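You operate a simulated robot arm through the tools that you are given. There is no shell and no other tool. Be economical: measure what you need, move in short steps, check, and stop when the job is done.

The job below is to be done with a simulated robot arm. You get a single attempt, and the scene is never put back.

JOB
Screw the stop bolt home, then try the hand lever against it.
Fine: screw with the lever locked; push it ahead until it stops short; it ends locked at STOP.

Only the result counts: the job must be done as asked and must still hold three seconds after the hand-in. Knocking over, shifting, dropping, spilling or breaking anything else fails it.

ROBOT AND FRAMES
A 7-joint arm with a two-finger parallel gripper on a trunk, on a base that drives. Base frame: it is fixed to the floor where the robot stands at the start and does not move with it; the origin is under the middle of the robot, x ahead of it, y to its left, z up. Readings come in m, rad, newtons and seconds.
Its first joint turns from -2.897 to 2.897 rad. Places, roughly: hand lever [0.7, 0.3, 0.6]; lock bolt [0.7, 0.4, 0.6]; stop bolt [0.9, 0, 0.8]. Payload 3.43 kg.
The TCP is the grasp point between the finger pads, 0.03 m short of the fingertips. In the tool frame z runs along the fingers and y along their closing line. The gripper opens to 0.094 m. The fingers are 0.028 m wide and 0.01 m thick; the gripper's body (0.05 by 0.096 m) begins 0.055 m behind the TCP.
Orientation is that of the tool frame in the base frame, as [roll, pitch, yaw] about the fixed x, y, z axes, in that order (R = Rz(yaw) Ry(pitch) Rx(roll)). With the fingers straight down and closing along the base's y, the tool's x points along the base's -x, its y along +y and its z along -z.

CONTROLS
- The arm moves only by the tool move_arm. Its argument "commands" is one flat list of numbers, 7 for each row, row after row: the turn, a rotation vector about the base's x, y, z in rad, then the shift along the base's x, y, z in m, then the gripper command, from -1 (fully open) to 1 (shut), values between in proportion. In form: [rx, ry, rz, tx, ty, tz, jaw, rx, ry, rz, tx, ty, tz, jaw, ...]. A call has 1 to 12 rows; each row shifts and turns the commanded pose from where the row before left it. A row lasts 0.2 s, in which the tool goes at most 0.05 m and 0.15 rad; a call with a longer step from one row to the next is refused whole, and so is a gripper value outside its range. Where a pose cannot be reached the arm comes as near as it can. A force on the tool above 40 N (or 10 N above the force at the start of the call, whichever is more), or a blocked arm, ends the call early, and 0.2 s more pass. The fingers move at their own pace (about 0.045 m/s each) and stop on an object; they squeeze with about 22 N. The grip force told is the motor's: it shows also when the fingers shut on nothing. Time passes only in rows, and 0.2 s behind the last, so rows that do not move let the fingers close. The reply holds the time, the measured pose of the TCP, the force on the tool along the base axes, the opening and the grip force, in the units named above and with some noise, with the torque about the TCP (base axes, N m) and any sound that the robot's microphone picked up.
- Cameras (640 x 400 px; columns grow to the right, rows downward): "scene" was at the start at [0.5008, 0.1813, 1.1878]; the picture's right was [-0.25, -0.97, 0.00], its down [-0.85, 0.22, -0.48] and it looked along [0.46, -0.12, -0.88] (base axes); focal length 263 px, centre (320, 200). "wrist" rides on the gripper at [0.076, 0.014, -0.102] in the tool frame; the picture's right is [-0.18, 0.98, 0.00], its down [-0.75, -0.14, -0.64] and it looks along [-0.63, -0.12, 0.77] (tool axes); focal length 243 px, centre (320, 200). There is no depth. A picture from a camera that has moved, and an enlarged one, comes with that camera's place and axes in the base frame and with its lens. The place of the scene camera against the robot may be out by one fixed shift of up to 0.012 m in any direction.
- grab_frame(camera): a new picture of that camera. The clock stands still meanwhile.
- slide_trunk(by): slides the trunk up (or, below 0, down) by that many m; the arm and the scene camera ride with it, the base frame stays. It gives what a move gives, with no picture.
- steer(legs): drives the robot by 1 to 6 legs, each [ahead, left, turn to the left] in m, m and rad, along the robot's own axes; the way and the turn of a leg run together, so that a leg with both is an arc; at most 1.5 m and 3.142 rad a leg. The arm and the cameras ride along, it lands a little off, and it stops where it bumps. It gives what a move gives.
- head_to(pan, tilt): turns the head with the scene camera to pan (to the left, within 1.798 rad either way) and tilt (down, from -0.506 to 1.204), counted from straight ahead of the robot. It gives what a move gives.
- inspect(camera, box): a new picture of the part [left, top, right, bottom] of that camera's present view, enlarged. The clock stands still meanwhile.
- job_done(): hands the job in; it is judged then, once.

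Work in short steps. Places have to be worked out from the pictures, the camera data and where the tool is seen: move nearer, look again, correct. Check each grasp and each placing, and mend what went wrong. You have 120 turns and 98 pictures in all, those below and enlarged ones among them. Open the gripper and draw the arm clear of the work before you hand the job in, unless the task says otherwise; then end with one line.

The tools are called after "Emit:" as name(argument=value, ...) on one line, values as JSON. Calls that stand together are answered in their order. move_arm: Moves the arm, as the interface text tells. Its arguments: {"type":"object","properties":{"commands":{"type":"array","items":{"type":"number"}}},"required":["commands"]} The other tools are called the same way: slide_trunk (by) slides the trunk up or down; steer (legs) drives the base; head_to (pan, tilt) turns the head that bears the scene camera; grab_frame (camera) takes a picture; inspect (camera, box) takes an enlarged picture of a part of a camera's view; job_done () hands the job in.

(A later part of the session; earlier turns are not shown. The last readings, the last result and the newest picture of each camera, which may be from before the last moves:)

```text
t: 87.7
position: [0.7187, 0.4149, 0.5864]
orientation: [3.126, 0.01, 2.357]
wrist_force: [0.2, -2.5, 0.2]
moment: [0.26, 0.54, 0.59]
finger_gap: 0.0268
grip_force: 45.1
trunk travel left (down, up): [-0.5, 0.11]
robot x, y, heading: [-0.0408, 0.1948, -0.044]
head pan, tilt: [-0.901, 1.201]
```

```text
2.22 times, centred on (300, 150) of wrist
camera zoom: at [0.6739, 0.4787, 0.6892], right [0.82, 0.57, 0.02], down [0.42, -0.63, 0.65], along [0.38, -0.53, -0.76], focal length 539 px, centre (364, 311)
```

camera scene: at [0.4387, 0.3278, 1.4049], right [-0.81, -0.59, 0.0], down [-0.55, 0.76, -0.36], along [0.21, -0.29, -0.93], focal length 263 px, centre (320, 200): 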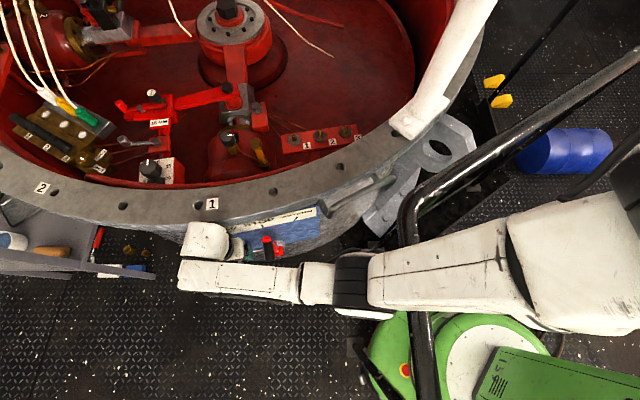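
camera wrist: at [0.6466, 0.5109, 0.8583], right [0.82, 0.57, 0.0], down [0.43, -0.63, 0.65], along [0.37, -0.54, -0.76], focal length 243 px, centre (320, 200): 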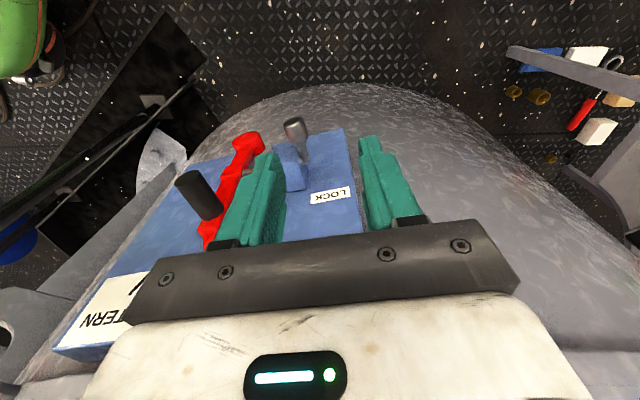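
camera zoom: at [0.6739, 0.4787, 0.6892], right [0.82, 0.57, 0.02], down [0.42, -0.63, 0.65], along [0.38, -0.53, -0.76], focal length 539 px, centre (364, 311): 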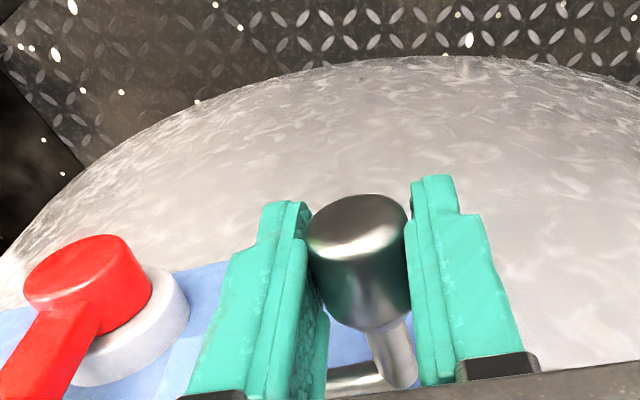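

Smooth at ~36 mm of travel. I pull on until it reaches its end.

Emit:
move_arm(commands=[0, 0, 0, 0.002, 0.002, 0, 1, 0, 0, 0, 0.002, 0.003, 0, 1, 0, 0, 0, 0.003, 0.003, 0, 1, 0, 0, 0, 0.002, 0.003, 0, 1, 0, 0, 0, 0.003, 0.003, 0, 1, 0, 0, 0, 0.002, 0.003, 0, 1])

```text
t: 89.1
position: [0.7359, 0.4379, 0.5935]
orientation: [3.097, 0.007, 2.364]
wrist_force: [19.3, -19.0, -23.8]
moment: [-0.19, -0.26, 0.61]
finger_gap: 0.0254
grip_force: 45.5
out of reach, approached as far as the arm can: row 4, 5, 6
trunk travel left (down, up): [-0.5, 0.11]
robot x, y, heading: [-0.0422, 0.1975, -0.048]
head pan, tilt: [-0.901, 1.201]
```

Reached the arm's limit, with the tool starting to pull up on the knob. I release now and rise to look at the pin's state.

Emit:
move_arm(commands=[0, 0, 0, -0.002, -0.002, -0.005, 1, 0, 0, 0, 0, 0, 0, -0.3, 0, 0, 0, 0, 0, 0, -0.6, 0, 0, 0, 0, 0, 0.01, -0.6, 0, 0, 0, 0, 0, 0.02, -0.6, 0, 0, 0, -0.005, -0.005, 0.02, -0.6, 0, 0, 0, -0.01, -0.01, 0.02, -0.6, 0, 0, 0, -0.01, -0.01, 0.01, -0.6])

Emit:
grab_frame(camera="wrist")

```text
t: 90.9
position: [0.7103, 0.4156, 0.6755]
orientation: [3.125, 0.011, 2.358]
wrist_force: [-1.1, 0.9, -0.7]
moment: [0.01, -0.01, -0.03]
finger_gap: 0.0751
grip_force: 0.1
out of reach, approached as far as the arm can: row 1, 5
trunk travel left (down, up): [-0.5, 0.11]
robot x, y, heading: [-0.0391, 0.1992, -0.049]
head pan, tilt: [-0.901, 1.201]
```

```text
31 pictures are left
camera wrist: at [0.6636, 0.4794, 0.7765], right [0.82, 0.57, 0.02], down [0.42, -0.63, 0.65], along [0.38, -0.53, -0.76], focal length 243 px, centre (320, 200)
```

wrist: 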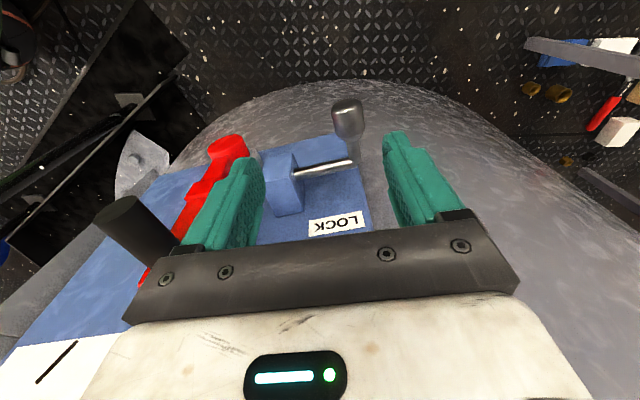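

The pin is withdrawn and clear of the lever. I rise and move across to view the black lever grip from above.

Emit:
move_arm(commands=[0, 0, 0, -0.004, 0.002, 0.01, -0.6, 0, 0, 0, -0.008, 0.003, 0.02, -0.6, 0, 0, 0, -0.012, 0.002, 0.025, -0.6, 0, 0, 0, -0.016, -0.002, 0.025, -0.6, 0, 0, 0, -0.018, -0.005, 0.02, -0.6, 0, 0, 0, -0.018, -0.008, 0.015, -0.6, 0, 0, 0, -0.012, -0.01, 0.005, -0.6, 0, 0, 0, -0.006, -0.006, 0, -0.6])

Emit:
grab_frame(camera="wrist")

```text
t: 92.8
position: [0.6828, 0.4229, 0.8553]
orientation: [2.988, 0.055, 2.342]
wrist_force: [0.3, 0.5, -1.1]
moment: [-0.01, -0.02, 0.0]
finger_gap: 0.0752
grip_force: 0.0
trunk travel left (down, up): [-0.5, 0.11]
robot x, y, heading: [-0.0403, 0.1942, -0.048]
head pan, tilt: [-0.901, 1.201]
stopped in row 8: the arm was blocked; the commanded pose is now the measured one
```

```text
30 pictures are left
camera wrist: at [0.6255, 0.4808, 0.9554], right [0.82, 0.55, 0.16], down [0.33, -0.68, 0.65], along [0.47, -0.48, -0.74], focal length 243 px, centre (320, 200)
```

wrist: 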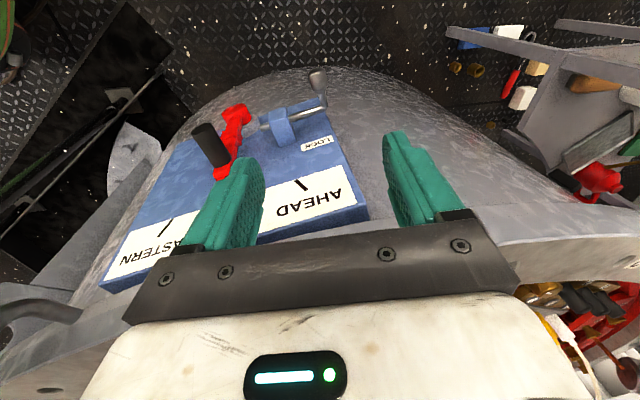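

Blocked with the tool pushed up and tilted; checking the arm.

Emit:
grab_frame(camera="scene")

```text
29 pictures are left
camera scene: at [0.4412, 0.3284, 1.4033], right [-0.81, -0.58, 0.0], down [-0.54, 0.76, -0.36], along [0.21, -0.3, -0.93], focal length 263 px, centre (320, 200)
```

scene: 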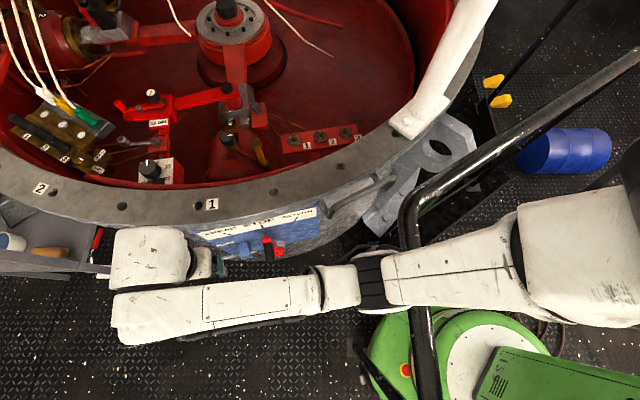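

The elbow folds back onto the rail when the tool retracts. I raise the trunk by 0.1 and shift the robot back-right by the knob-to-grip offset, so the arm keeps the posture that worked.

Emit:
slide_trunk(by=0.1)

Emit:
steer(legs=[[-0.08, -0.06, 0]])

Emit:
grab_frame(camera="scene")

```text
t: 94.1
position: [0.6754, 0.4189, 0.9531]
orientation: [2.996, 0.05, 2.346]
wrist_force: [-0.4, -0.9, 0.4]
moment: [-0.01, 0.0, -0.01]
finger_gap: 0.0751
grip_force: 0.2
trunk travel left (down, up): [-0.6, 0.01]
robot x, y, heading: [-0.039, 0.1962, -0.05]
head pan, tilt: [-0.901, 1.201]
```

```text
t: 95.2
position: [0.5925, 0.3632, 0.9537]
orientation: [2.996, 0.051, 2.345]
wrist_force: [-0.6, -0.2, 0.2]
moment: [-0.01, -0.01, 0.02]
finger_gap: 0.075
grip_force: 0.0
trunk travel left (down, up): [-0.6, 0.01]
robot x, y, heading: [-0.125, 0.1391, -0.051]
head pan, tilt: [-0.901, 1.201]
```

```text
28 pictures are left
camera scene: at [0.3563, 0.2695, 1.5049], right [-0.81, -0.58, 0.0], down [-0.54, 0.76, -0.36], along [0.21, -0.29, -0.93], focal length 263 px, centre (320, 200)
```

scene: 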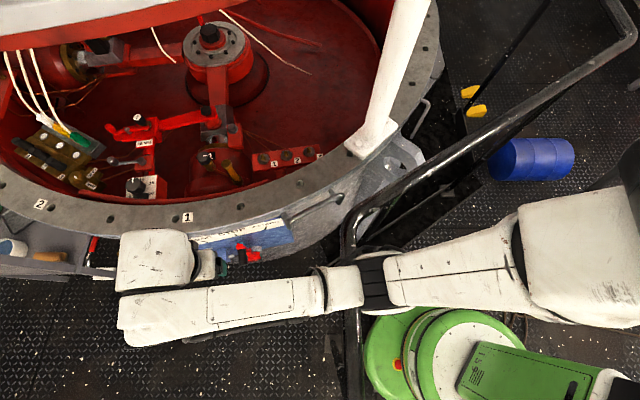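

The elbow now clears the rail. Grip tip triangulates well to (0.620, 0.320, 0.661). I square the tool and descend above the grip.

Emit:
move_arm(commands=[-0.006, 0.012, 0, 0.003, -0.004, -0.006, -0.6, -0.008, 0.018, 0, 0.004, -0.006, -0.014, -0.6, -0.009, 0.018, 0, 0.005, -0.007, -0.02, -0.6, -0.009, 0.018, 0, 0.005, -0.007, -0.024, -0.6, -0.009, 0.018, 0, 0.005, -0.007, -0.024, -0.6, -0.009, 0.018, 0, 0.005, -0.007, -0.024, -0.6, -0.008, 0.018, 0.002, 0.005, -0.007, -0.024, -0.6, -0.008, 0.019, 0.002, 0.004, -0.006, -0.024, -0.6, 0, 0, 0, 0.003, -0.005, -0.02, -0.6, 0, 0, 0, 0, 0, -0.012, -0.6])

Emit:
grab_frame(camera="wrist")

```text
t: 97.4
position: [0.6322, 0.3067, 0.7617]
orientation: [3.141, 0.001, 2.352]
wrist_force: [-0.5, 0.6, -0.2]
moment: [-0.03, -0.04, 0.01]
finger_gap: 0.0751
grip_force: 0.1
trunk travel left (down, up): [-0.6, 0.01]
robot x, y, heading: [-0.1227, 0.1376, -0.041]
head pan, tilt: [-0.901, 1.201]
```

```text
27 pictures are left
camera wrist: at [0.5889, 0.3719, 0.8632], right [0.83, 0.56, 0.0], down [0.43, -0.63, 0.64], along [0.36, -0.53, -0.77], focal length 243 px, centre (320, 200)
```

wrist: 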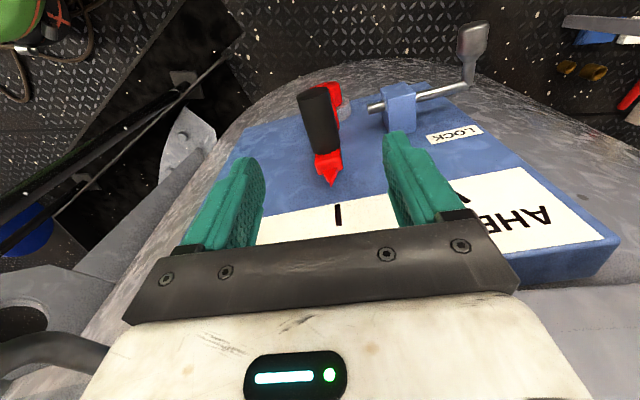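

Grip is nicely between the fingers and the pin is clear. I descend around it.

Emit:
move_arm(commands=[0, 0, 0, 0, 0, -0.01, -0.6, 0, 0, 0, 0, 0, -0.02, -0.6, 0, 0, 0, 0, 0, -0.025, -0.6, 0, 0, 0, 0, 0, -0.022, -0.6, 0, 0, 0, 0, 0, -0.015, -0.6, 0, 0, 0, 0, 0, -0.006, -0.6])

Emit:
grab_frame(camera="wrist")

```text
t: 98.8
position: [0.6326, 0.3071, 0.6619]
orientation: [3.141, -0.001, 2.352]
wrist_force: [-0.5, 0.1, 0.4]
moment: [-0.01, 0.0, 0.0]
finger_gap: 0.0755
grip_force: 0.0
trunk travel left (down, up): [-0.6, 0.01]
robot x, y, heading: [-0.1222, 0.1394, -0.048]
head pan, tilt: [-0.901, 1.201]
```

```text
26 pictures are left
camera wrist: at [0.5886, 0.3716, 0.7655], right [0.83, 0.56, 0.0], down [0.43, -0.63, 0.64], along [0.36, -0.53, -0.77], focal length 243 px, centre (320, 200)
```

wrist: 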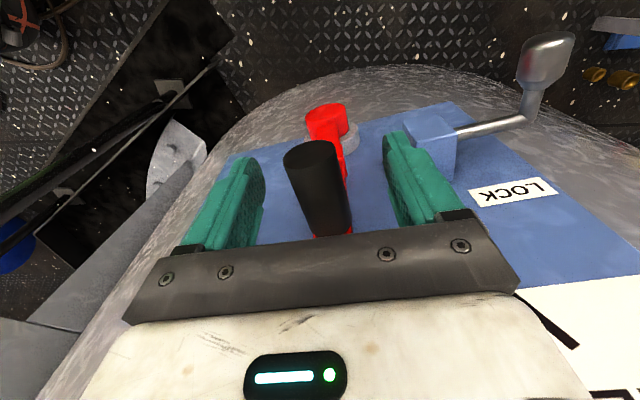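

I raise slightly and shift outward a few mm to keep the fingers clear of the lock block, then close on the grip.

Emit:
move_arm(commands=[0, 0, 0, -0.004, 0.004, 0.008, -0.6, 0, 0, 0, 0, 0, 0, -0.2, 0, 0, 0, 0, 0, 0, 0.3, 0, 0, 0, 0, 0, 0, 1, 0, 0, 0, 0, 0, 0, 1, 0, 0, 0, 0, 0, 0, 1])

Emit:
inspect(camera="wrist", box=[160, 60, 480, 260])

```text
t: 100.2
position: [0.6261, 0.3109, 0.67]
orientation: [-3.138, -0.003, 2.355]
wrist_force: [-6.9, -7.1, 5.1]
moment: [0.03, 0.57, 0.95]
finger_gap: 0.0289
grip_force: 44.9
trunk travel left (down, up): [-0.6, 0.01]
robot x, y, heading: [-0.1252, 0.1388, -0.049]
head pan, tilt: [-0.901, 1.201]
```

```text
2.00 times, centred on (320, 160) of wrist
camera zoom: at [0.5839, 0.375, 0.7728], right [0.83, 0.56, 0.0], down [0.43, -0.63, 0.64], along [0.36, -0.53, -0.77], focal length 485 px, centre (320, 280)
```

zoom: 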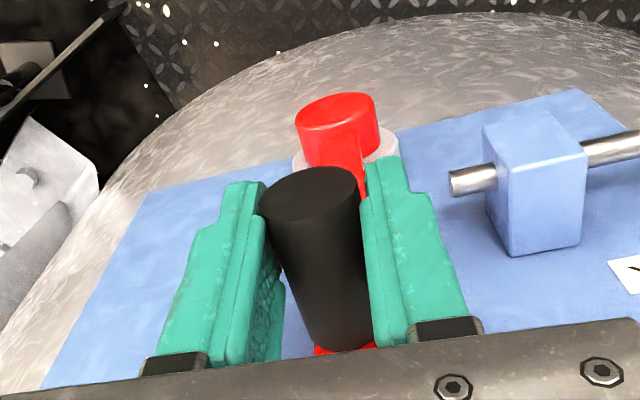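

Gripped at 29 mm at STOP (TCP ≈ (0.626, 0.311, 0.670)). Now I push it ahead (+tangent) along the arc in small steps and watch the force.

Emit:
move_arm(commands=[0, 0, 0, 0.002, 0.002, 0, 1, 0, 0, 0, 0.003, 0.003, -0.0003, 1, 0, 0, 0, 0.003, 0.0035, -0.0006, 1, 0, 0, 0, 0.003, 0.0035, -0.0009, 1, 0, 0, 0, 0.003, 0.003, -0.001, 1])

Emit:
inspect(camera="wrist", box=[160, 60, 480, 260])

```text
t: 101.5
position: [0.6424, 0.3292, 0.6697]
orientation: [3.126, -0.001, 2.359]
wrist_force: [9.6, 2.4, -23.5]
moment: [0.22, -0.32, 1.08]
finger_gap: 0.0282
grip_force: 45.2
out of reach, approached as far as the arm can: row 4, 5
trunk travel left (down, up): [-0.6, 0.01]
robot x, y, heading: [-0.1241, 0.14, -0.053]
head pan, tilt: [-0.901, 1.201]
stopped in row 5: the force on the tool passed its limit at 44 N (the readings are from after the stop); the commanded pose is now the measured one
```

```text
2.00 times, centred on (320, 160) of wrist
camera zoom: at [0.5979, 0.3915, 0.7726], right [0.82, 0.57, 0.02], down [0.43, -0.64, 0.64], along [0.37, -0.52, -0.77], focal length 485 px, centre (320, 280)
```

zoom: 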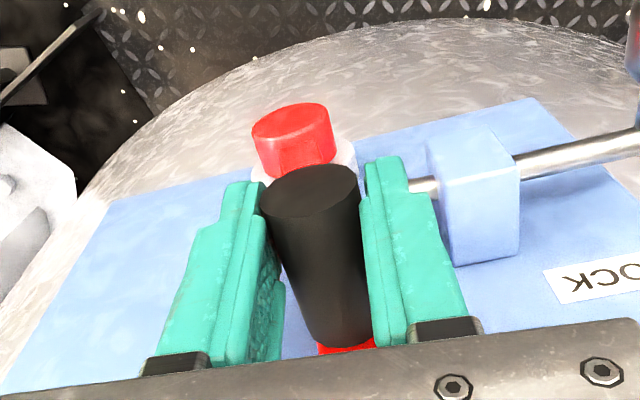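

The arm is at full extension, not the stop. I release, lift clear, bring the base a bit closer, and re-grip.

Emit:
move_arm(commands=[0, 0, 0, -0.001, 0, -0.002, 1, 0, 0, 0, 0, 0, 0, -0.2, 0, 0, 0, 0, 0, 0, -0.6, 0, 0, 0, 0, 0, 0.008, -0.6, 0, 0, 0, 0, 0, 0.016, -0.6, 0, 0, 0, 0, 0, 0.022, -0.6, 0, 0, 0, 0, 0, 0.022, -0.6, 0, 0, 0, 0, 0, 0.016, -0.6, 0, 0, 0, 0, 0, 0.008, -0.6])

Emit:
steer(legs=[[0.05, 0.05, 0]])

Emit:
grab_frame(camera="wrist")

```text
t: 103.5
position: [0.6408, 0.3278, 0.6772]
orientation: [3.126, 0.0, 2.353]
wrist_force: [0.6, -0.3, 0.5]
moment: [-0.02, -0.01, -0.02]
finger_gap: 0.0753
grip_force: 0.1
out of reach, approached as far as the arm can: row 5, 6, 7, 8, 9
trunk travel left (down, up): [-0.6, 0.01]
robot x, y, heading: [-0.1221, 0.1419, -0.05]
head pan, tilt: [-0.901, 1.201]
```

```text
t: 104.5
position: [0.6709, 0.3541, 0.6713]
orientation: [-3.121, -0.007, 2.346]
wrist_force: [-8.4, -6.0, 2.7]
moment: [-0.1, 0.24, 0.07]
finger_gap: 0.0805
grip_force: 4.4
trunk travel left (down, up): [-0.6, 0.01]
robot x, y, heading: [-0.0827, 0.1785, -0.05]
head pan, tilt: [-0.901, 1.201]
stopped in leg 1: the force on the tool passed its limit at 67 N (the readings are from after the stop); the commanded pose is now the measured one
```

```text
23 pictures are left
camera wrist: at [0.629, 0.4201, 0.7735], right [0.83, 0.56, -0.02], down [0.44, -0.63, 0.64], along [0.34, -0.54, -0.77], focal length 243 px, centre (320, 200)
```

wrist: 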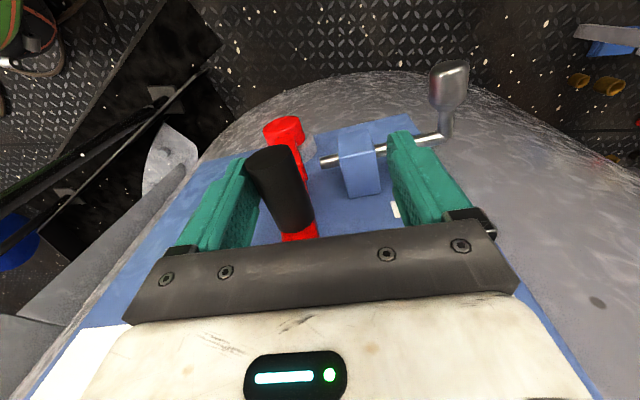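

The lift hadn't happened (joint limit) and driving pushed the lever ahead with the right finger until it resisted. I back the tool off slightly and recentre on the grip.

Emit:
move_arm(commands=[0, 0, 0, -0.003, -0.003, 0.001, -0.6, 0, 0, 0, -0.004, -0.004, 0.002, -0.6, 0, 0, 0, -0.004, -0.004, 0.002, -0.6, 0, 0, 0, -0.003, -0.003, 0.002, -0.6])

Emit:
grab_frame(camera="wrist")

```text
t: 105.5
position: [0.6752, 0.3532, 0.675]
orientation: [-3.129, 0.0, 2.343]
wrist_force: [-21.6, -7.5, -11.2]
moment: [0.11, -0.02, -0.13]
finger_gap: 0.0875
grip_force: 10.7
out of reach, approached as far as the arm can: row 1, 2, 3, 4
trunk travel left (down, up): [-0.6, 0.01]
robot x, y, heading: [-0.0814, 0.1774, -0.048]
head pan, tilt: [-0.901, 1.201]
```

```text
22 pictures are left
camera wrist: at [0.6333, 0.4198, 0.7766], right [0.83, 0.55, -0.01], down [0.43, -0.63, 0.64], along [0.35, -0.54, -0.77], focal length 243 px, centre (320, 200)
```

wrist: 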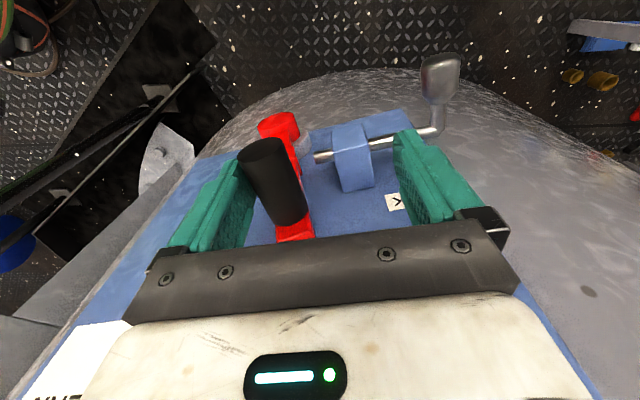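

The arm is against an internal limit here. I test a pure upward move in small steps.

Emit:
move_arm(commands=[0, 0, 0, 0, 0, 0.005, -1, 0, 0, 0, 0, 0, 0.01, -1, 0, 0, 0, 0, 0, 0.015, -1, 0, 0, 0, 0, 0, 0.015, -1])

```text
t: 106.5
position: [0.6797, 0.3555, 0.6818]
orientation: [-3.122, -0.006, 2.348]
wrist_force: [-1.7, -14.0, -3.9]
moment: [-0.29, -0.16, 0.59]
finger_gap: 0.0939
grip_force: 0.0
out of reach, approached as far as the arm can: row 2, 3, 4
trunk travel left (down, up): [-0.6, 0.01]
robot x, y, heading: [-0.0843, 0.1787, -0.051]
head pan, tilt: [-0.901, 1.201]
```

Only a little. I try drawing straight back toward the robot (−x, up), fingers wide open.

Emit:
move_arm(commands=[0, 0, 0, -0.005, 0, 0.002, -1, 0, 0, 0, -0.01, 0, 0.005, -1, 0, 0, 0, -0.01, 0, 0.01, -1, 0, 0, 0, -0.01, 0, 0.01, -1])

Emit:
grab_frame(camera="scene")

```text
t: 107.5
position: [0.6776, 0.3557, 0.6813]
orientation: [-3.121, -0.006, 2.347]
wrist_force: [0.1, -14.0, 4.1]
moment: [-0.4, 0.2, 0.58]
finger_gap: 0.0942
grip_force: 0.1
out of reach, approached as far as the arm can: row 1, 2, 3, 4
trunk travel left (down, up): [-0.6, 0.01]
robot x, y, heading: [-0.0854, 0.1761, -0.051]
head pan, tilt: [-0.901, 1.201]
```

```text
21 pictures are left
camera scene: at [0.3971, 0.3063, 1.505], right [-0.81, -0.58, 0.0], down [-0.54, 0.76, -0.36], along [0.21, -0.29, -0.93], focal length 263 px, centre (320, 200)
```

scene: 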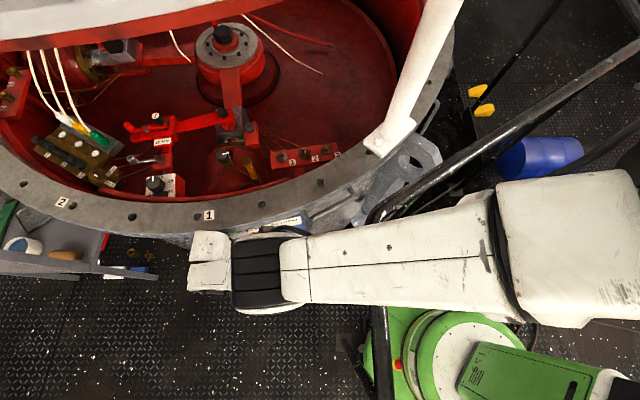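

The elbow is now up above the tool (folded), which explains the refused retreat. I look at the lever with the wrist camera.

Emit:
grab_frame(camera="wrist")

```text
20 pictures are left
camera wrist: at [0.6372, 0.4216, 0.7835], right [0.83, 0.56, -0.02], down [0.44, -0.63, 0.64], along [0.34, -0.54, -0.77], focal length 243 px, centre (320, 200)
```

wrist: 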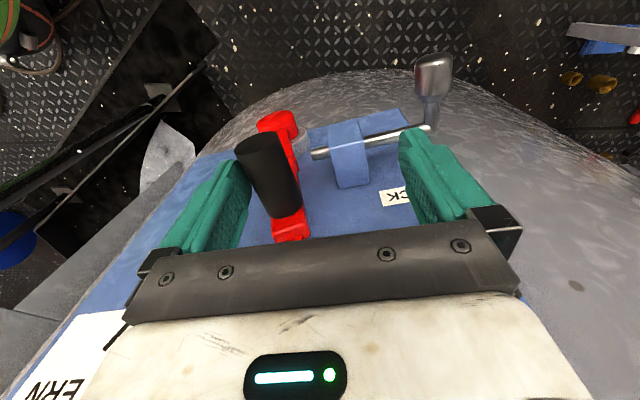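

The lever is at about 13° toward AHEAD (28° mark). To confirm the stop, I push a bit further with the right finger and read the force.

Emit:
move_arm(commands=[0, 0, 0, 0.002, 0.002, 0, -1, 0, 0, 0, 0.003, 0.003, 0, -1, 0, 0, 0, 0.003, 0.003, 0, -1, 0, 0, 0, 0.003, 0.003, 0, -1, 0, 0, 0, 0.003, 0.003, 0, -1])

Emit:
grab_frame(camera="wrist")

```text
t: 108.2
position: [0.6786, 0.3554, 0.678]
orientation: [-3.108, -0.007, 2.345]
wrist_force: [-1.1, -4.2, -1.9]
moment: [-0.04, -0.05, 0.13]
finger_gap: 0.0939
grip_force: 0.0
trunk travel left (down, up): [-0.6, 0.01]
robot x, y, heading: [-0.0819, 0.1743, -0.055]
head pan, tilt: [-0.901, 1.201]
stopped in row 3: the force on the tool passed its limit at 44 N (the readings are from after the stop); the commanded pose is now the measured one
```

```text
19 pictures are left
camera wrist: at [0.6391, 0.4225, 0.7799], right [0.83, 0.55, -0.03], down [0.44, -0.63, 0.64], along [0.33, -0.55, -0.77], focal length 243 px, centre (320, 200)
```

wrist: 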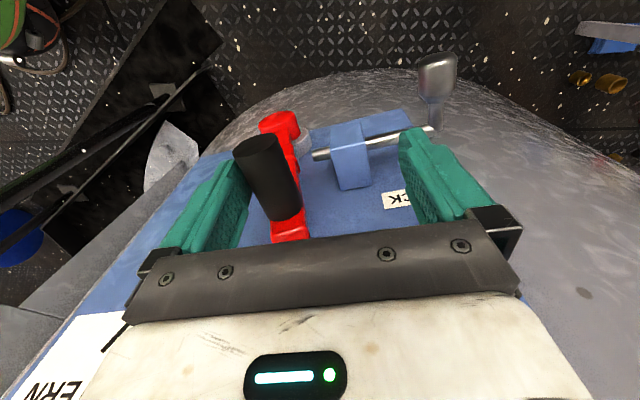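

Firm stop at 44 N with no motion. I check whether it is the pin stub that blocks the lever rather than the stop bolt.

Emit:
inspect(camera="wrist", box=[230, 90, 390, 250])

```text
2.50 times, centred on (310, 170) of wrist
camera zoom: at [0.6391, 0.4225, 0.7799], right [0.83, 0.55, -0.03], down [0.44, -0.63, 0.64], along [0.33, -0.55, -0.77], focal length 606 px, centre (345, 275)
```

zoom: 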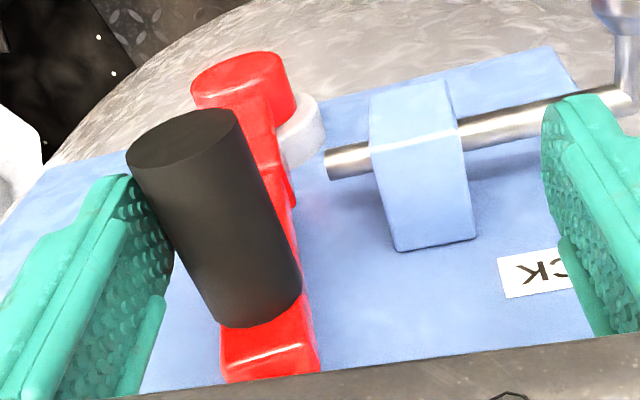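

The stub end is well clear of the lever, so it's the stop bolt that holds it short. Now I free the tool: drive slightly back along the plate, then outward off the grip.

Emit:
steer(legs=[[-0.012, -0.012, 0], [-0.055, 0.05, 0]])

Emit:
move_arm(commands=[0, 0, 0, 0, 0, 0.005, -1, 0, 0, 0, 0, 0, 0.01, -1, 0, 0, 0, 0, 0, 0.02, -1, 0, 0, 0, 0, 0, 0.02, -1, 0, 0, 0, 0, 0, 0.02, -1, 0, 0, 0, 0, 0, 0.02, -1])

Emit:
grab_frame(camera="wrist")

```text
t: 109.6
position: [0.6136, 0.3982, 0.6796]
orientation: [-3.111, -0.007, 2.344]
wrist_force: [0.0, 1.3, -0.2]
moment: [0.0, 0.01, 0.02]
finger_gap: 0.0941
grip_force: 0.1
trunk travel left (down, up): [-0.6, 0.01]
robot x, y, heading: [-0.1458, 0.2178, -0.048]
head pan, tilt: [-0.901, 1.201]
```

```text
t: 111.0
position: [0.6205, 0.4136, 0.7512]
orientation: [-3.106, -0.007, 2.344]
wrist_force: [0.2, 0.7, -0.4]
moment: [0.03, -0.01, 0.03]
finger_gap: 0.0938
grip_force: 0.1
out of reach, approached as far as the arm can: row 2, 3, 4
trunk travel left (down, up): [-0.6, 0.01]
robot x, y, heading: [-0.1483, 0.218, -0.049]
head pan, tilt: [-0.901, 1.201]
```

```text
17 pictures are left
camera wrist: at [0.5813, 0.4822, 0.8536], right [0.83, 0.55, -0.03], down [0.44, -0.63, 0.64], along [0.33, -0.55, -0.77], focal length 243 px, centre (320, 200)
```

wrist: 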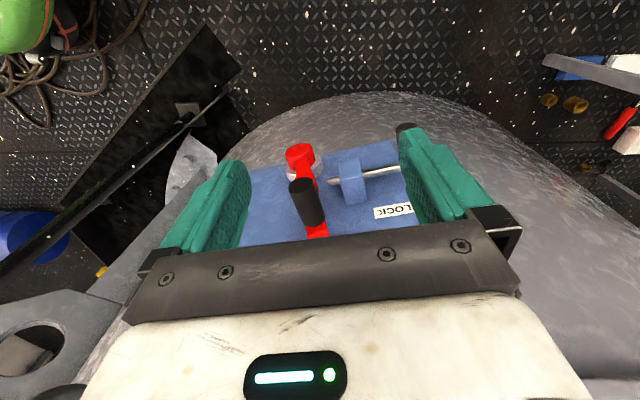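

Freed; the lever stays where the stop held it. I reposition the base so the tool comes above the grip again (tool high enough to pass over).

Emit:
steer(legs=[[0.045, -0.056, 0]])

Emit:
grab_frame(camera="wrist")

```text
t: 112.0
position: [0.6641, 0.3566, 0.7507]
orientation: [-3.111, -0.009, 2.345]
wrist_force: [0.5, 0.5, -0.3]
moment: [0.02, -0.01, 0.05]
finger_gap: 0.0942
grip_force: 0.0
trunk travel left (down, up): [-0.6, 0.01]
robot x, y, heading: [-0.1084, 0.161, -0.05]
head pan, tilt: [-0.901, 1.201]
```

```text
16 pictures are left
camera wrist: at [0.6241, 0.4246, 0.8533], right [0.83, 0.55, -0.03], down [0.44, -0.63, 0.64], along [0.34, -0.55, -0.77], focal length 243 px, centre (320, 200)
```

wrist: 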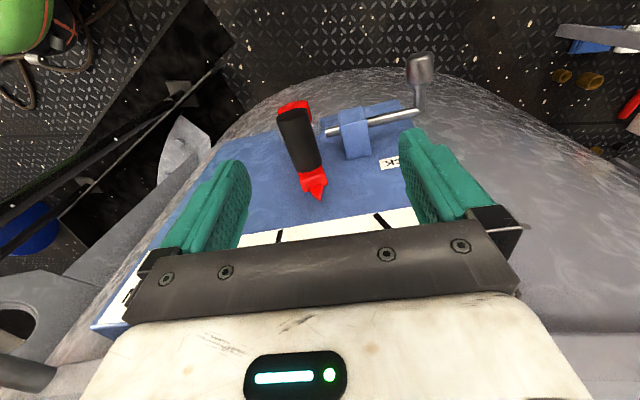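

The pointer sits midway between STOP and AHEAD: stopped short as expected. I move onto the grip (target ≈(0.652, 0.336, 0.667)) and descend.

Emit:
move_arm(commands=[0.005, -0.005, 0, -0.003, -0.005, -0.005, -0.8, 0.005, -0.005, 0, -0.004, -0.007, -0.012, -0.8, 0.005, -0.005, 0.005, -0.003, -0.006, -0.02, -0.8, 0.005, -0.005, 0.005, -0.002, -0.003, -0.02, -0.8, 0, 0, 0, 0, 0, -0.017, -0.8, 0, 0, 0, 0, 0, -0.009, -0.8])

Emit:
inspect(camera="wrist", box=[160, 60, 480, 260])

```text
t: 113.4
position: [0.6595, 0.3412, 0.6786]
orientation: [3.126, -0.003, 2.355]
wrist_force: [0.5, 0.0, 0.0]
moment: [0.0, 0.02, 0.01]
finger_gap: 0.0844
grip_force: 0.1
out of reach, approached as far as the arm can: row 6
trunk travel left (down, up): [-0.6, 0.01]
robot x, y, heading: [-0.1061, 0.1598, -0.052]
head pan, tilt: [-0.901, 1.201]
```

```text
2.00 times, centred on (320, 160) of wrist
camera zoom: at [0.6149, 0.4047, 0.7812], right [0.83, 0.56, 0.01], down [0.43, -0.64, 0.64], along [0.37, -0.52, -0.77], focal length 485 px, centre (320, 280)
```

zoom: 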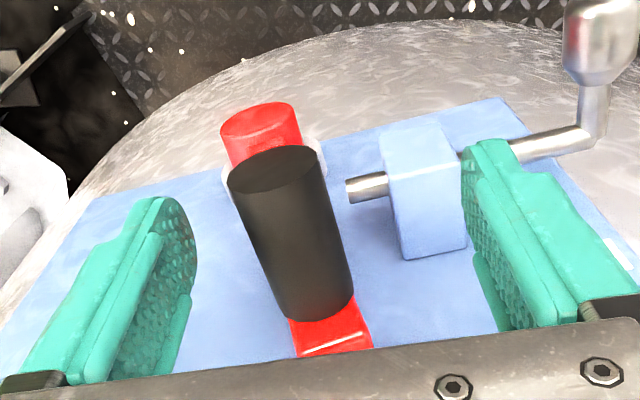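

The grip is between the jaws, slightly right of centre. I centre, lower a bit, and close.

Emit:
move_arm(commands=[0, 0, 0, -0.004, -0.003, 0, -0.6, 0, 0, 0, -0.004, -0.003, -0.004, -0.6, 0, 0, 0, 0, 0, -0.005, -0.4, 0, 0, 0, 0, 0, 0, 0.2, 0, 0, 0, 0, 0, 0, 1, 0, 0, 0, 0, 0, 0, 1, 0, 0, 0, 0, 0, 0, 1])

```text
t: 115.0
position: [0.6489, 0.3346, 0.6661]
orientation: [3.134, -0.005, 2.36]
wrist_force: [9.6, 10.5, 5.9]
moment: [0.11, -0.44, 0.86]
finger_gap: 0.03
grip_force: 45.5
out of reach, approached as far as the arm can: row 3
trunk travel left (down, up): [-0.6, 0.01]
robot x, y, heading: [-0.106, 0.1574, -0.048]
head pan, tilt: [-0.901, 1.201]
```

Gripped. I swing it back along the arc to the recorded STOP pose (0.626, 0.311, 0.670).

Emit:
move_arm(commands=[0, 0, 0, -0.002, -0.002, 0.0008, 1, 0, 0, 0, -0.004, -0.004, 0.001, 1, 0, 0, 0, -0.005, -0.005, 0.001, 1, 0, 0, 0, -0.005, -0.005, 0.0008, 1, 0, 0, 0, -0.004, -0.005, 0.0004, 1, 0, 0, 0, -0.002, -0.0025, 0, 1])

Emit:
inspect(camera="wrist", box=[160, 60, 480, 260])

```text
t: 115.5
position: [0.648, 0.333, 0.6657]
orientation: [3.128, -0.002, 2.361]
wrist_force: [-5.8, -1.6, 15.3]
moment: [0.15, -0.13, 0.76]
finger_gap: 0.0296
grip_force: 45.0
trunk travel left (down, up): [-0.6, 0.01]
robot x, y, heading: [-0.1095, 0.1593, -0.05]
head pan, tilt: [-0.901, 1.201]
stopped in row 2: the force on the tool passed its limit at 42 N (the readings are from after the stop); the commanded pose is now the measured one
```

```text
2.00 times, centred on (320, 160) of wrist
camera zoom: at [0.6033, 0.3963, 0.7681], right [0.82, 0.57, 0.01], down [0.43, -0.64, 0.64], along [0.37, -0.52, -0.77], focal length 485 px, centre (320, 280)
```

zoom: 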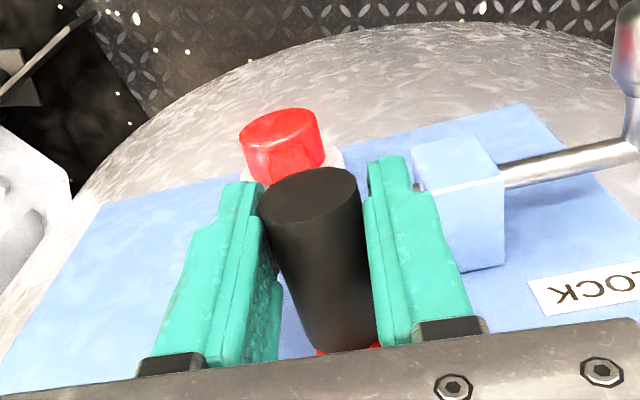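

The force limit tripped just as it started (lever friction/snatch). I retry with finer steps.

Emit:
move_arm(commands=[0, 0, 0, -0.001, -0.001, 0.0006, 1, 0, 0, 0, -0.0015, -0.0015, 0.0006, 1, 0, 0, 0, -0.0015, -0.0015, 0.0005, 1, 0, 0, 0, -0.002, -0.002, 0.0005, 1, 0, 0, 0, -0.002, -0.002, 0.0005, 1, 0, 0, 0, -0.002, -0.002, 0.0005, 1, 0, 0, 0, -0.002, -0.002, 0.0004, 1, 0, 0, 0, -0.002, -0.002, 0.0004, 1, 0, 0, 0, -0.002, -0.002, 0.0004, 1, 0, 0, 0, -0.002, -0.002, 0.0003, 1])

```text
t: 117.7
position: [0.6313, 0.3158, 0.6699]
orientation: [3.124, 0.0, 2.36]
wrist_force: [21.1, -0.1, 2.8]
moment: [0.0, -1.09, 1.08]
finger_gap: 0.0284
grip_force: 45.3
trunk travel left (down, up): [-0.6, 0.01]
robot x, y, heading: [-0.1033, 0.1574, -0.048]
head pan, tilt: [-0.901, 1.201]
```

Moving well. A few mm more to the recorded STOP pose.

Emit:
move_arm(commands=[0, 0, 0, -0.0015, -0.0015, 0.0002, 1, 0, 0, 0, -0.0015, -0.0015, 0.0001, 1, 0, 0, 0, -0.0015, -0.0015, 0.0001, 1, 0, 0, 0, -0.0015, -0.001, 0, 1, 0, 0, 0, 0, 0, 0, 1])

Emit:
inspect(camera="wrist", box=[160, 60, 480, 260])

```text
t: 118.9
position: [0.6276, 0.3084, 0.671]
orientation: [3.123, 0.0, 2.359]
wrist_force: [33.5, -9.6, 4.1]
moment: [0.04, -0.96, 1.06]
finger_gap: 0.0283
grip_force: 44.9
trunk travel left (down, up): [-0.6, 0.01]
robot x, y, heading: [-0.1063, 0.158, -0.052]
head pan, tilt: [-0.901, 1.201]
```

```text
2.00 times, centred on (320, 160) of wrist
camera zoom: at [0.5817, 0.3723, 0.7731], right [0.82, 0.57, 0.02], down [0.43, -0.64, 0.64], along [0.38, -0.52, -0.77], focal length 485 px, centre (320, 280)
```

zoom: 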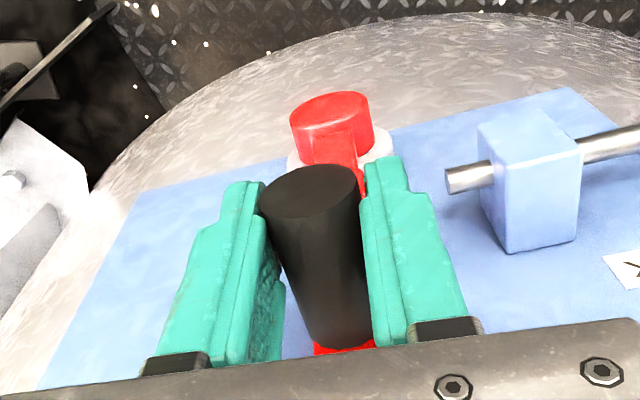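

Back at the recorded STOP position within about 1 mm. I release, lift and check the pointer.

Emit:
move_arm(commands=[0, 0, 0, -0.002, 0.002, 0, 1, 0, 0, 0, 0, 0, 0, 0.1, 0, 0, 0, 0, 0, 0, -0.6, 0, 0, 0, 0, 0, 0, -0.6, 0, 0, 0, 0, 0, 0.01, -0.6, 0, 0, 0, 0, 0, 0.02, -0.6, 0, 0, 0, 0, 0, 0.025, -0.6, 0, 0, 0, 0, 0, 0.025, -0.6, 0, 0, 0, 0, 0, 0.012, -0.6])

Emit:
grab_frame(camera="wrist")

```text
t: 120.9
position: [0.6209, 0.3122, 0.7625]
orientation: [3.126, -0.005, 2.361]
wrist_force: [0.6, 0.2, -0.2]
moment: [-0.01, -0.02, 0.0]
finger_gap: 0.075
grip_force: 0.0
trunk travel left (down, up): [-0.6, 0.01]
robot x, y, heading: [-0.1045, 0.1578, -0.052]
head pan, tilt: [-0.901, 1.201]
```

```text
12 pictures are left
camera wrist: at [0.5778, 0.3747, 0.865], right [0.82, 0.57, 0.01], down [0.43, -0.64, 0.64], along [0.37, -0.52, -0.77], focal length 243 px, centre (320, 200)
```

wrist: 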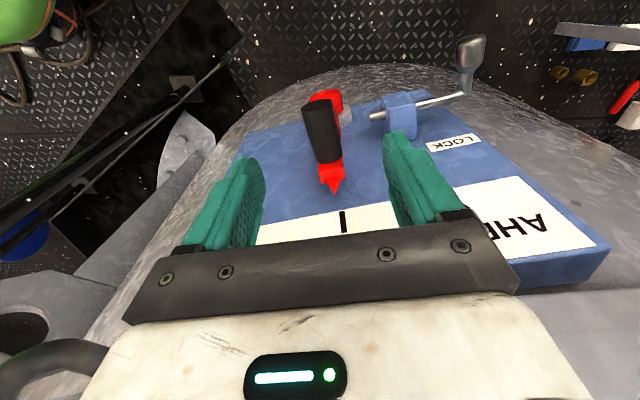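

The pointer is at the STOP tick like before. Now for the lock bolt: I drive the base back to the knob station, tool passing above the lever.

Emit:
steer(legs=[[0.075, 0.05, 0]])

Emit:
move_arm(commands=[0, 0, 0, 0.002, 0.004, 0, -0.6, 0, 0, 0, 0.004, 0.008, 0, -0.6, 0, 0, 0, 0.006, 0.012, 0, -0.6, 0, 0, 0, 0.006, 0.012, 0, -0.6, 0, 0, 0, 0.004, 0.008, 0, -0.6])

```text
t: 122.2
position: [0.6844, 0.3539, 0.7622]
orientation: [3.127, -0.006, 2.369]
wrist_force: [-0.1, 2.7, -0.8]
moment: [-0.14, -0.06, 0.03]
finger_gap: 0.075
grip_force: 0.2
trunk travel left (down, up): [-0.6, 0.01]
robot x, y, heading: [-0.0424, 0.196, -0.05]
head pan, tilt: [-0.901, 1.201]
stopped in leg 1: the robot was blocked; the commanded pose is now the measured one
```

```text
t: 123.3
position: [0.7061, 0.3967, 0.7606]
orientation: [3.128, -0.007, 2.37]
wrist_force: [0.8, -0.3, -0.4]
moment: [0.01, 0.0, 0.01]
finger_gap: 0.0755
grip_force: 0.0
trunk travel left (down, up): [-0.6, 0.01]
robot x, y, heading: [-0.0405, 0.1947, -0.043]
head pan, tilt: [-0.901, 1.201]
```

Same station as before. I lower the trunk 0.1 and move toward above the knob.

Emit:
slide_trunk(by=-0.1)

Emit:
move_arm(commands=[0, 0, 0, 0.003, 0.003, 0, -0.8, 0, 0, 0, 0.006, 0.007, 0, -0.8, 0, 0, 0, 0.008, 0.009, 0, -0.8, 0, 0, 0, 0.006, 0.007, 0, -0.8, 0, 0, 0, 0.004, 0.004, 0, -0.8])

Emit:
grab_frame(camera="wrist")

```text
t: 124.7
position: [0.7064, 0.3977, 0.6612]
orientation: [3.127, -0.008, 2.369]
wrist_force: [-0.1, -1.0, 0.1]
moment: [-0.01, -0.04, 0.01]
finger_gap: 0.0754
grip_force: 0.0
trunk travel left (down, up): [-0.5, 0.11]
robot x, y, heading: [-0.0422, 0.1964, -0.043]
head pan, tilt: [-0.901, 1.201]
```

```text
t: 125.9
position: [0.7327, 0.4281, 0.6615]
orientation: [3.127, -0.006, 2.368]
wrist_force: [-0.4, -0.9, -0.1]
moment: [-0.03, -0.01, 0.01]
finger_gap: 0.0849
grip_force: 0.2
trunk travel left (down, up): [-0.5, 0.11]
robot x, y, heading: [-0.0394, 0.1986, -0.044]
head pan, tilt: [-0.901, 1.201]
```

```text
11 pictures are left
camera wrist: at [0.6886, 0.4906, 0.7648], right [0.82, 0.57, 0.01], down [0.44, -0.64, 0.64], along [0.37, -0.51, -0.77], focal length 243 px, centre (320, 200)
```

wrist: 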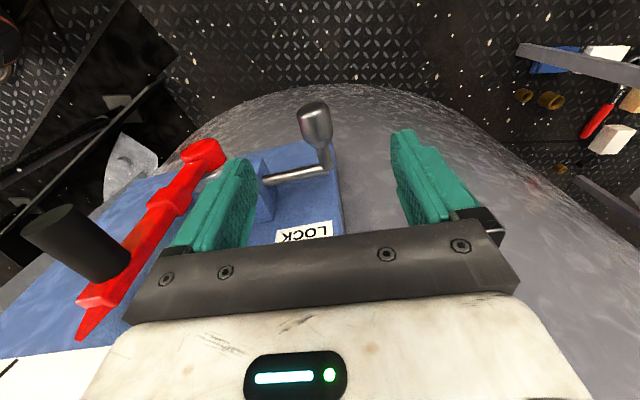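

Knob centre ≈(0.730, 0.430), right below. I descend onto it and close.

Emit:
move_arm(commands=[0, 0, 0, -0.003, 0.001, -0.008, -0.8, 0, 0, 0, 0, 0, -0.018, -0.8, 0, 0, 0, 0, 0, -0.02, -0.8, 0, 0, 0, 0, 0, -0.018, -0.8, 0, 0, 0, 0, 0, -0.01, -0.8, 0, 0, 0, 0, 0, 0, 0, 0, 0, 0, 0, 0, 0, 0.3, 0, 0, 0, 0, 0, 0, 1, 0, 0, 0, 0, 0, 0, 1, 0, 0, 0, 0, 0, 0, 1])

Emit:
inspect(camera="wrist", box=[160, 60, 480, 260])

```text
t: 128.1
position: [0.726, 0.4369, 0.6015]
orientation: [3.122, -0.017, 2.381]
wrist_force: [0.3, -0.3, -3.2]
moment: [-0.01, 0.23, 0.07]
finger_gap: 0.0251
grip_force: 40.0
out of reach, approached as far as the arm can: row 4, 5
trunk travel left (down, up): [-0.5, 0.11]
robot x, y, heading: [-0.0414, 0.1987, -0.042]
head pan, tilt: [-0.901, 1.201]
```

```text
2.00 times, centred on (320, 160) of wrist
camera zoom: at [0.6819, 0.4979, 0.705], right [0.81, 0.58, 0.01], down [0.45, -0.64, 0.63], along [0.38, -0.5, -0.78], focal length 485 px, centre (320, 280)
```

zoom: 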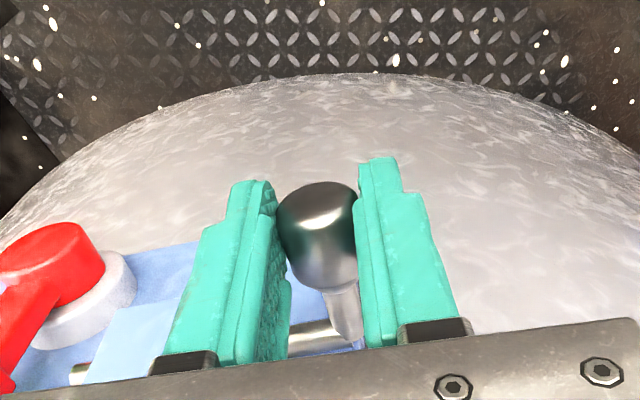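

Gripped near the knob's top. I push it back toward the lever along its track in small steps.

Emit:
move_arm(commands=[0, 0, 0, -0.001, -0.0012, 0, 1, 0, 0, 0, -0.002, -0.0023, 0, 1, 0, 0, 0, -0.0026, -0.003, 0, 1, 0, 0, 0, -0.0026, -0.003, 0, 1, 0, 0, 0, -0.0026, -0.003, 0, 1, 0, 0, 0, -0.0026, -0.003, 0, 1, 0, 0, 0, -0.0026, -0.003, 0, 1, 0, 0, 0, -0.0026, -0.003, 0, 1])

Emit:
inspect(camera="wrist", box=[160, 60, 480, 260])

```text
t: 129.9
position: [0.7076, 0.4159, 0.6017]
orientation: [3.127, -0.007, 2.368]
wrist_force: [-7.3, 8.6, -6.4]
moment: [0.11, -0.2, 0.61]
finger_gap: 0.0249
grip_force: 44.7
trunk travel left (down, up): [-0.5, 0.11]
robot x, y, heading: [-0.041, 0.1977, -0.052]
head pan, tilt: [-0.901, 1.201]
```

```text
2.00 times, centred on (320, 160) of wrist
camera zoom: at [0.6631, 0.4779, 0.7042], right [0.82, 0.57, 0.01], down [0.44, -0.64, 0.64], along [0.37, -0.51, -0.77], focal length 485 px, centre (320, 280)
```

zoom: 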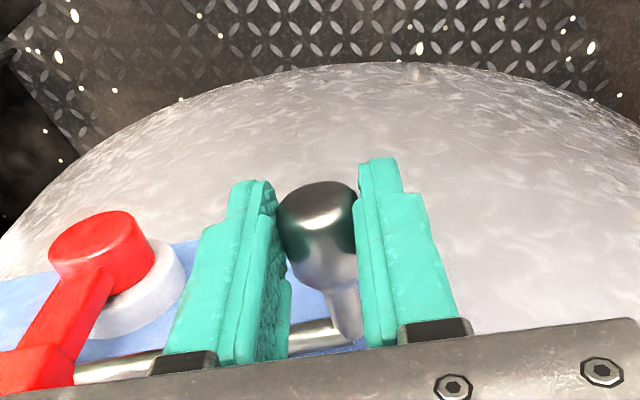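

The pin advances toward the lever. Continue; about 28 mm remain.

Emit:
move_arm(commands=[0, 0, 0, -0.0022, -0.0018, 0, 1, 0, 0, 0, -0.0026, -0.0024, 0, 1, 0, 0, 0, -0.0026, -0.0028, 0, 1, 0, 0, 0, -0.0026, -0.0028, 0, 1, 0, 0, 0, -0.0026, -0.0028, 0, 1, 0, 0, 0, -0.0026, -0.0028, 0, 1])

```text
t: 131.3
position: [0.6938, 0.3996, 0.6022]
orientation: [3.127, -0.005, 2.369]
wrist_force: [4.8, -3.2, -15.1]
moment: [-0.14, -0.48, 0.6]
finger_gap: 0.0248
grip_force: 45.2
trunk travel left (down, up): [-0.5, 0.11]
robot x, y, heading: [-0.0425, 0.1982, -0.042]
head pan, tilt: [-0.901, 1.201]
```

About 7 mm left, no blocking so far. Final small steps until it seats.

Emit:
move_arm(commands=[0, 0, 0, -0.0014, -0.0015, 0, 1, 0, 0, 0, -0.0014, -0.0015, 0, 1, 0, 0, 0, -0.0014, -0.0015, 0, 1, 0, 0, 0, -0.0014, -0.0015, 0, 1, 0, 0, 0, -0.001, -0.001, 0, 1, 0, 0, 0, -0.001, -0.001, 0, 1])

Emit:
inspect(camera="wrist", box=[130, 60, 450, 260])

```text
t: 132.8
position: [0.6884, 0.3931, 0.6025]
orientation: [3.119, -0.006, 2.372]
wrist_force: [13.5, 4.4, -24.7]
moment: [0.35, -0.11, 0.6]
finger_gap: 0.025
grip_force: 44.4
trunk travel left (down, up): [-0.5, 0.11]
robot x, y, heading: [-0.0401, 0.1939, -0.049]
head pan, tilt: [-0.901, 1.201]
stopped in row 6: the force on the tool passed its limit at 40 N (the readings are from after the stop); the commanded pose is now the measured one
```

```text
2.00 times, centred on (290, 160) of wrist
camera zoom: at [0.643, 0.4558, 0.7049], right [0.82, 0.58, 0.02], down [0.43, -0.64, 0.63], along [0.38, -0.51, -0.77], focal length 485 px, centre (380, 280)
```

zoom: 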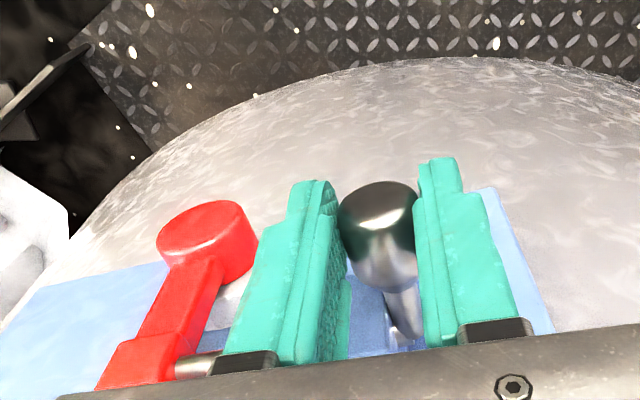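

It stopped at the same spot (τ≈0.765) as when originally locked. I release, lift clear and compare.

Emit:
move_arm(commands=[0, 0, 0, 0, 0, 0, 0.2, 0, 0, 0, 0, 0, 0, -0.6, 0, 0, 0, 0, 0, 0, -0.6, 0, 0, 0, 0.002, 0, 0.01, -0.6, 0, 0, 0, 0.004, -0.004, 0.02, -0.6, 0, 0, 0, 0.005, -0.006, 0.02, -0.6, 0, 0, 0, 0.005, -0.006, 0.01, -0.6])

Emit:
inspect(camera="wrist", box=[160, 60, 440, 240])

```text
t: 134.4
position: [0.7048, 0.3778, 0.6627]
orientation: [3.12, -0.004, 2.369]
wrist_force: [0.5, 0.6, 0.8]
moment: [0.01, 0.0, 0.03]
finger_gap: 0.0753
grip_force: 0.0
trunk travel left (down, up): [-0.5, 0.11]
robot x, y, heading: [-0.0397, 0.2042, -0.044]
head pan, tilt: [-0.901, 1.201]
```

```text
2.22 times, centred on (300, 150) of wrist
camera zoom: at [0.6594, 0.4399, 0.7659], right [0.82, 0.58, 0.02], down [0.43, -0.64, 0.64], along [0.38, -0.51, -0.77], focal length 539 px, centre (364, 311)
```

zoom: 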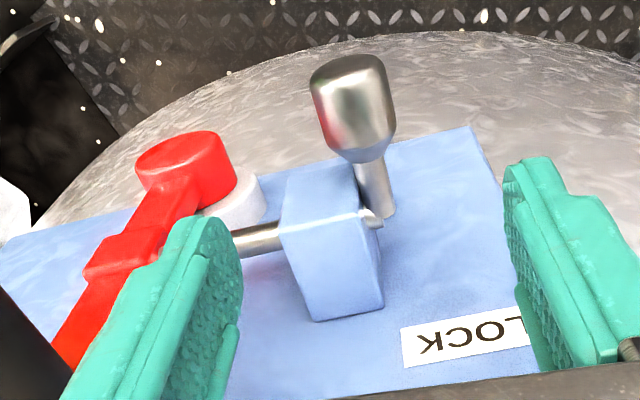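

Knob is back tight against the block with the pin in the lever, as at the start. I open fully and draw the arm up and clear, then take final looks.

Emit:
move_arm(commands=[0, 0, 0, -0.002, 0.002, 0.01, -1, 0, 0, 0, -0.004, 0.004, 0.018, -1, 0, 0, 0, -0.005, 0.006, 0.022, -1, 0, 0, 0, -0.005, 0.008, 0.025, -1, 0, 0, 0, -0.005, 0.01, 0.025, -1, 0, 0, 0, -0.004, 0.01, 0.022, -1, 0, 0, 0, -0.002, 0.008, 0.015, -1])

Emit:
grab_frame(camera="wrist")

Emit:
head_to(pan=-0.1, tilt=1.0)

Emit:
grab_frame(camera="scene")

```text
t: 136.0
position: [0.6777, 0.4273, 0.8004]
orientation: [3.121, -0.005, 2.369]
wrist_force: [-0.6, 0.7, -0.9]
moment: [-0.01, 0.01, 0.01]
finger_gap: 0.094
grip_force: 0.0
trunk travel left (down, up): [-0.5, 0.11]
robot x, y, heading: [-0.0391, 0.1978, -0.043]
head pan, tilt: [-0.901, 1.201]
```

```text
6 pictures are left
camera wrist: at [0.6317, 0.4884, 0.9036], right [0.82, 0.57, 0.02], down [0.43, -0.64, 0.63], along [0.38, -0.51, -0.77], focal length 243 px, centre (320, 200)
```

wrist: 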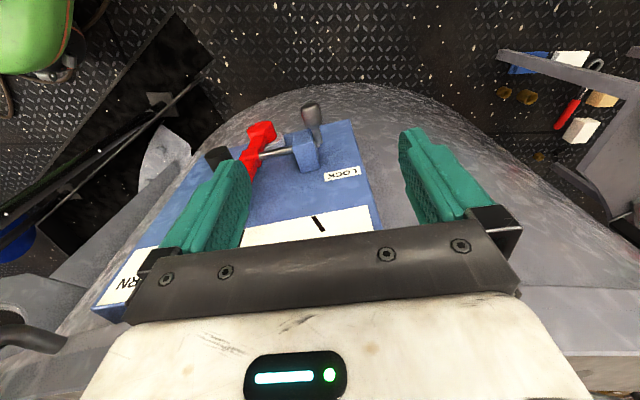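

```text
t: 137.2
position: [0.6772, 0.4262, 0.7993]
orientation: [3.122, -0.005, 2.369]
wrist_force: [0.4, 0.0, 0.0]
moment: [0.0, 0.02, -0.01]
finger_gap: 0.094
grip_force: 0.0
trunk travel left (down, up): [-0.5, 0.11]
robot x, y, heading: [-0.0385, 0.1956, -0.042]
head pan, tilt: [-0.099, 1.0]
```

```text
5 pictures are left
camera scene: at [0.4745, 0.3633, 1.4175], right [-0.15, -0.99, 0.0], down [-0.83, 0.12, -0.54], along [0.53, -0.08, -0.84], focal length 263 px, centre (320, 200)
```

scene: 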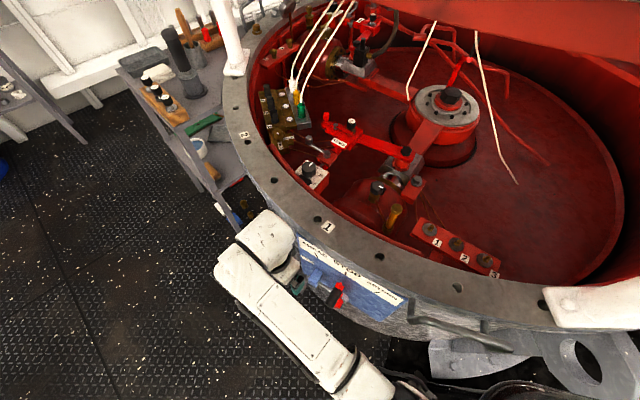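

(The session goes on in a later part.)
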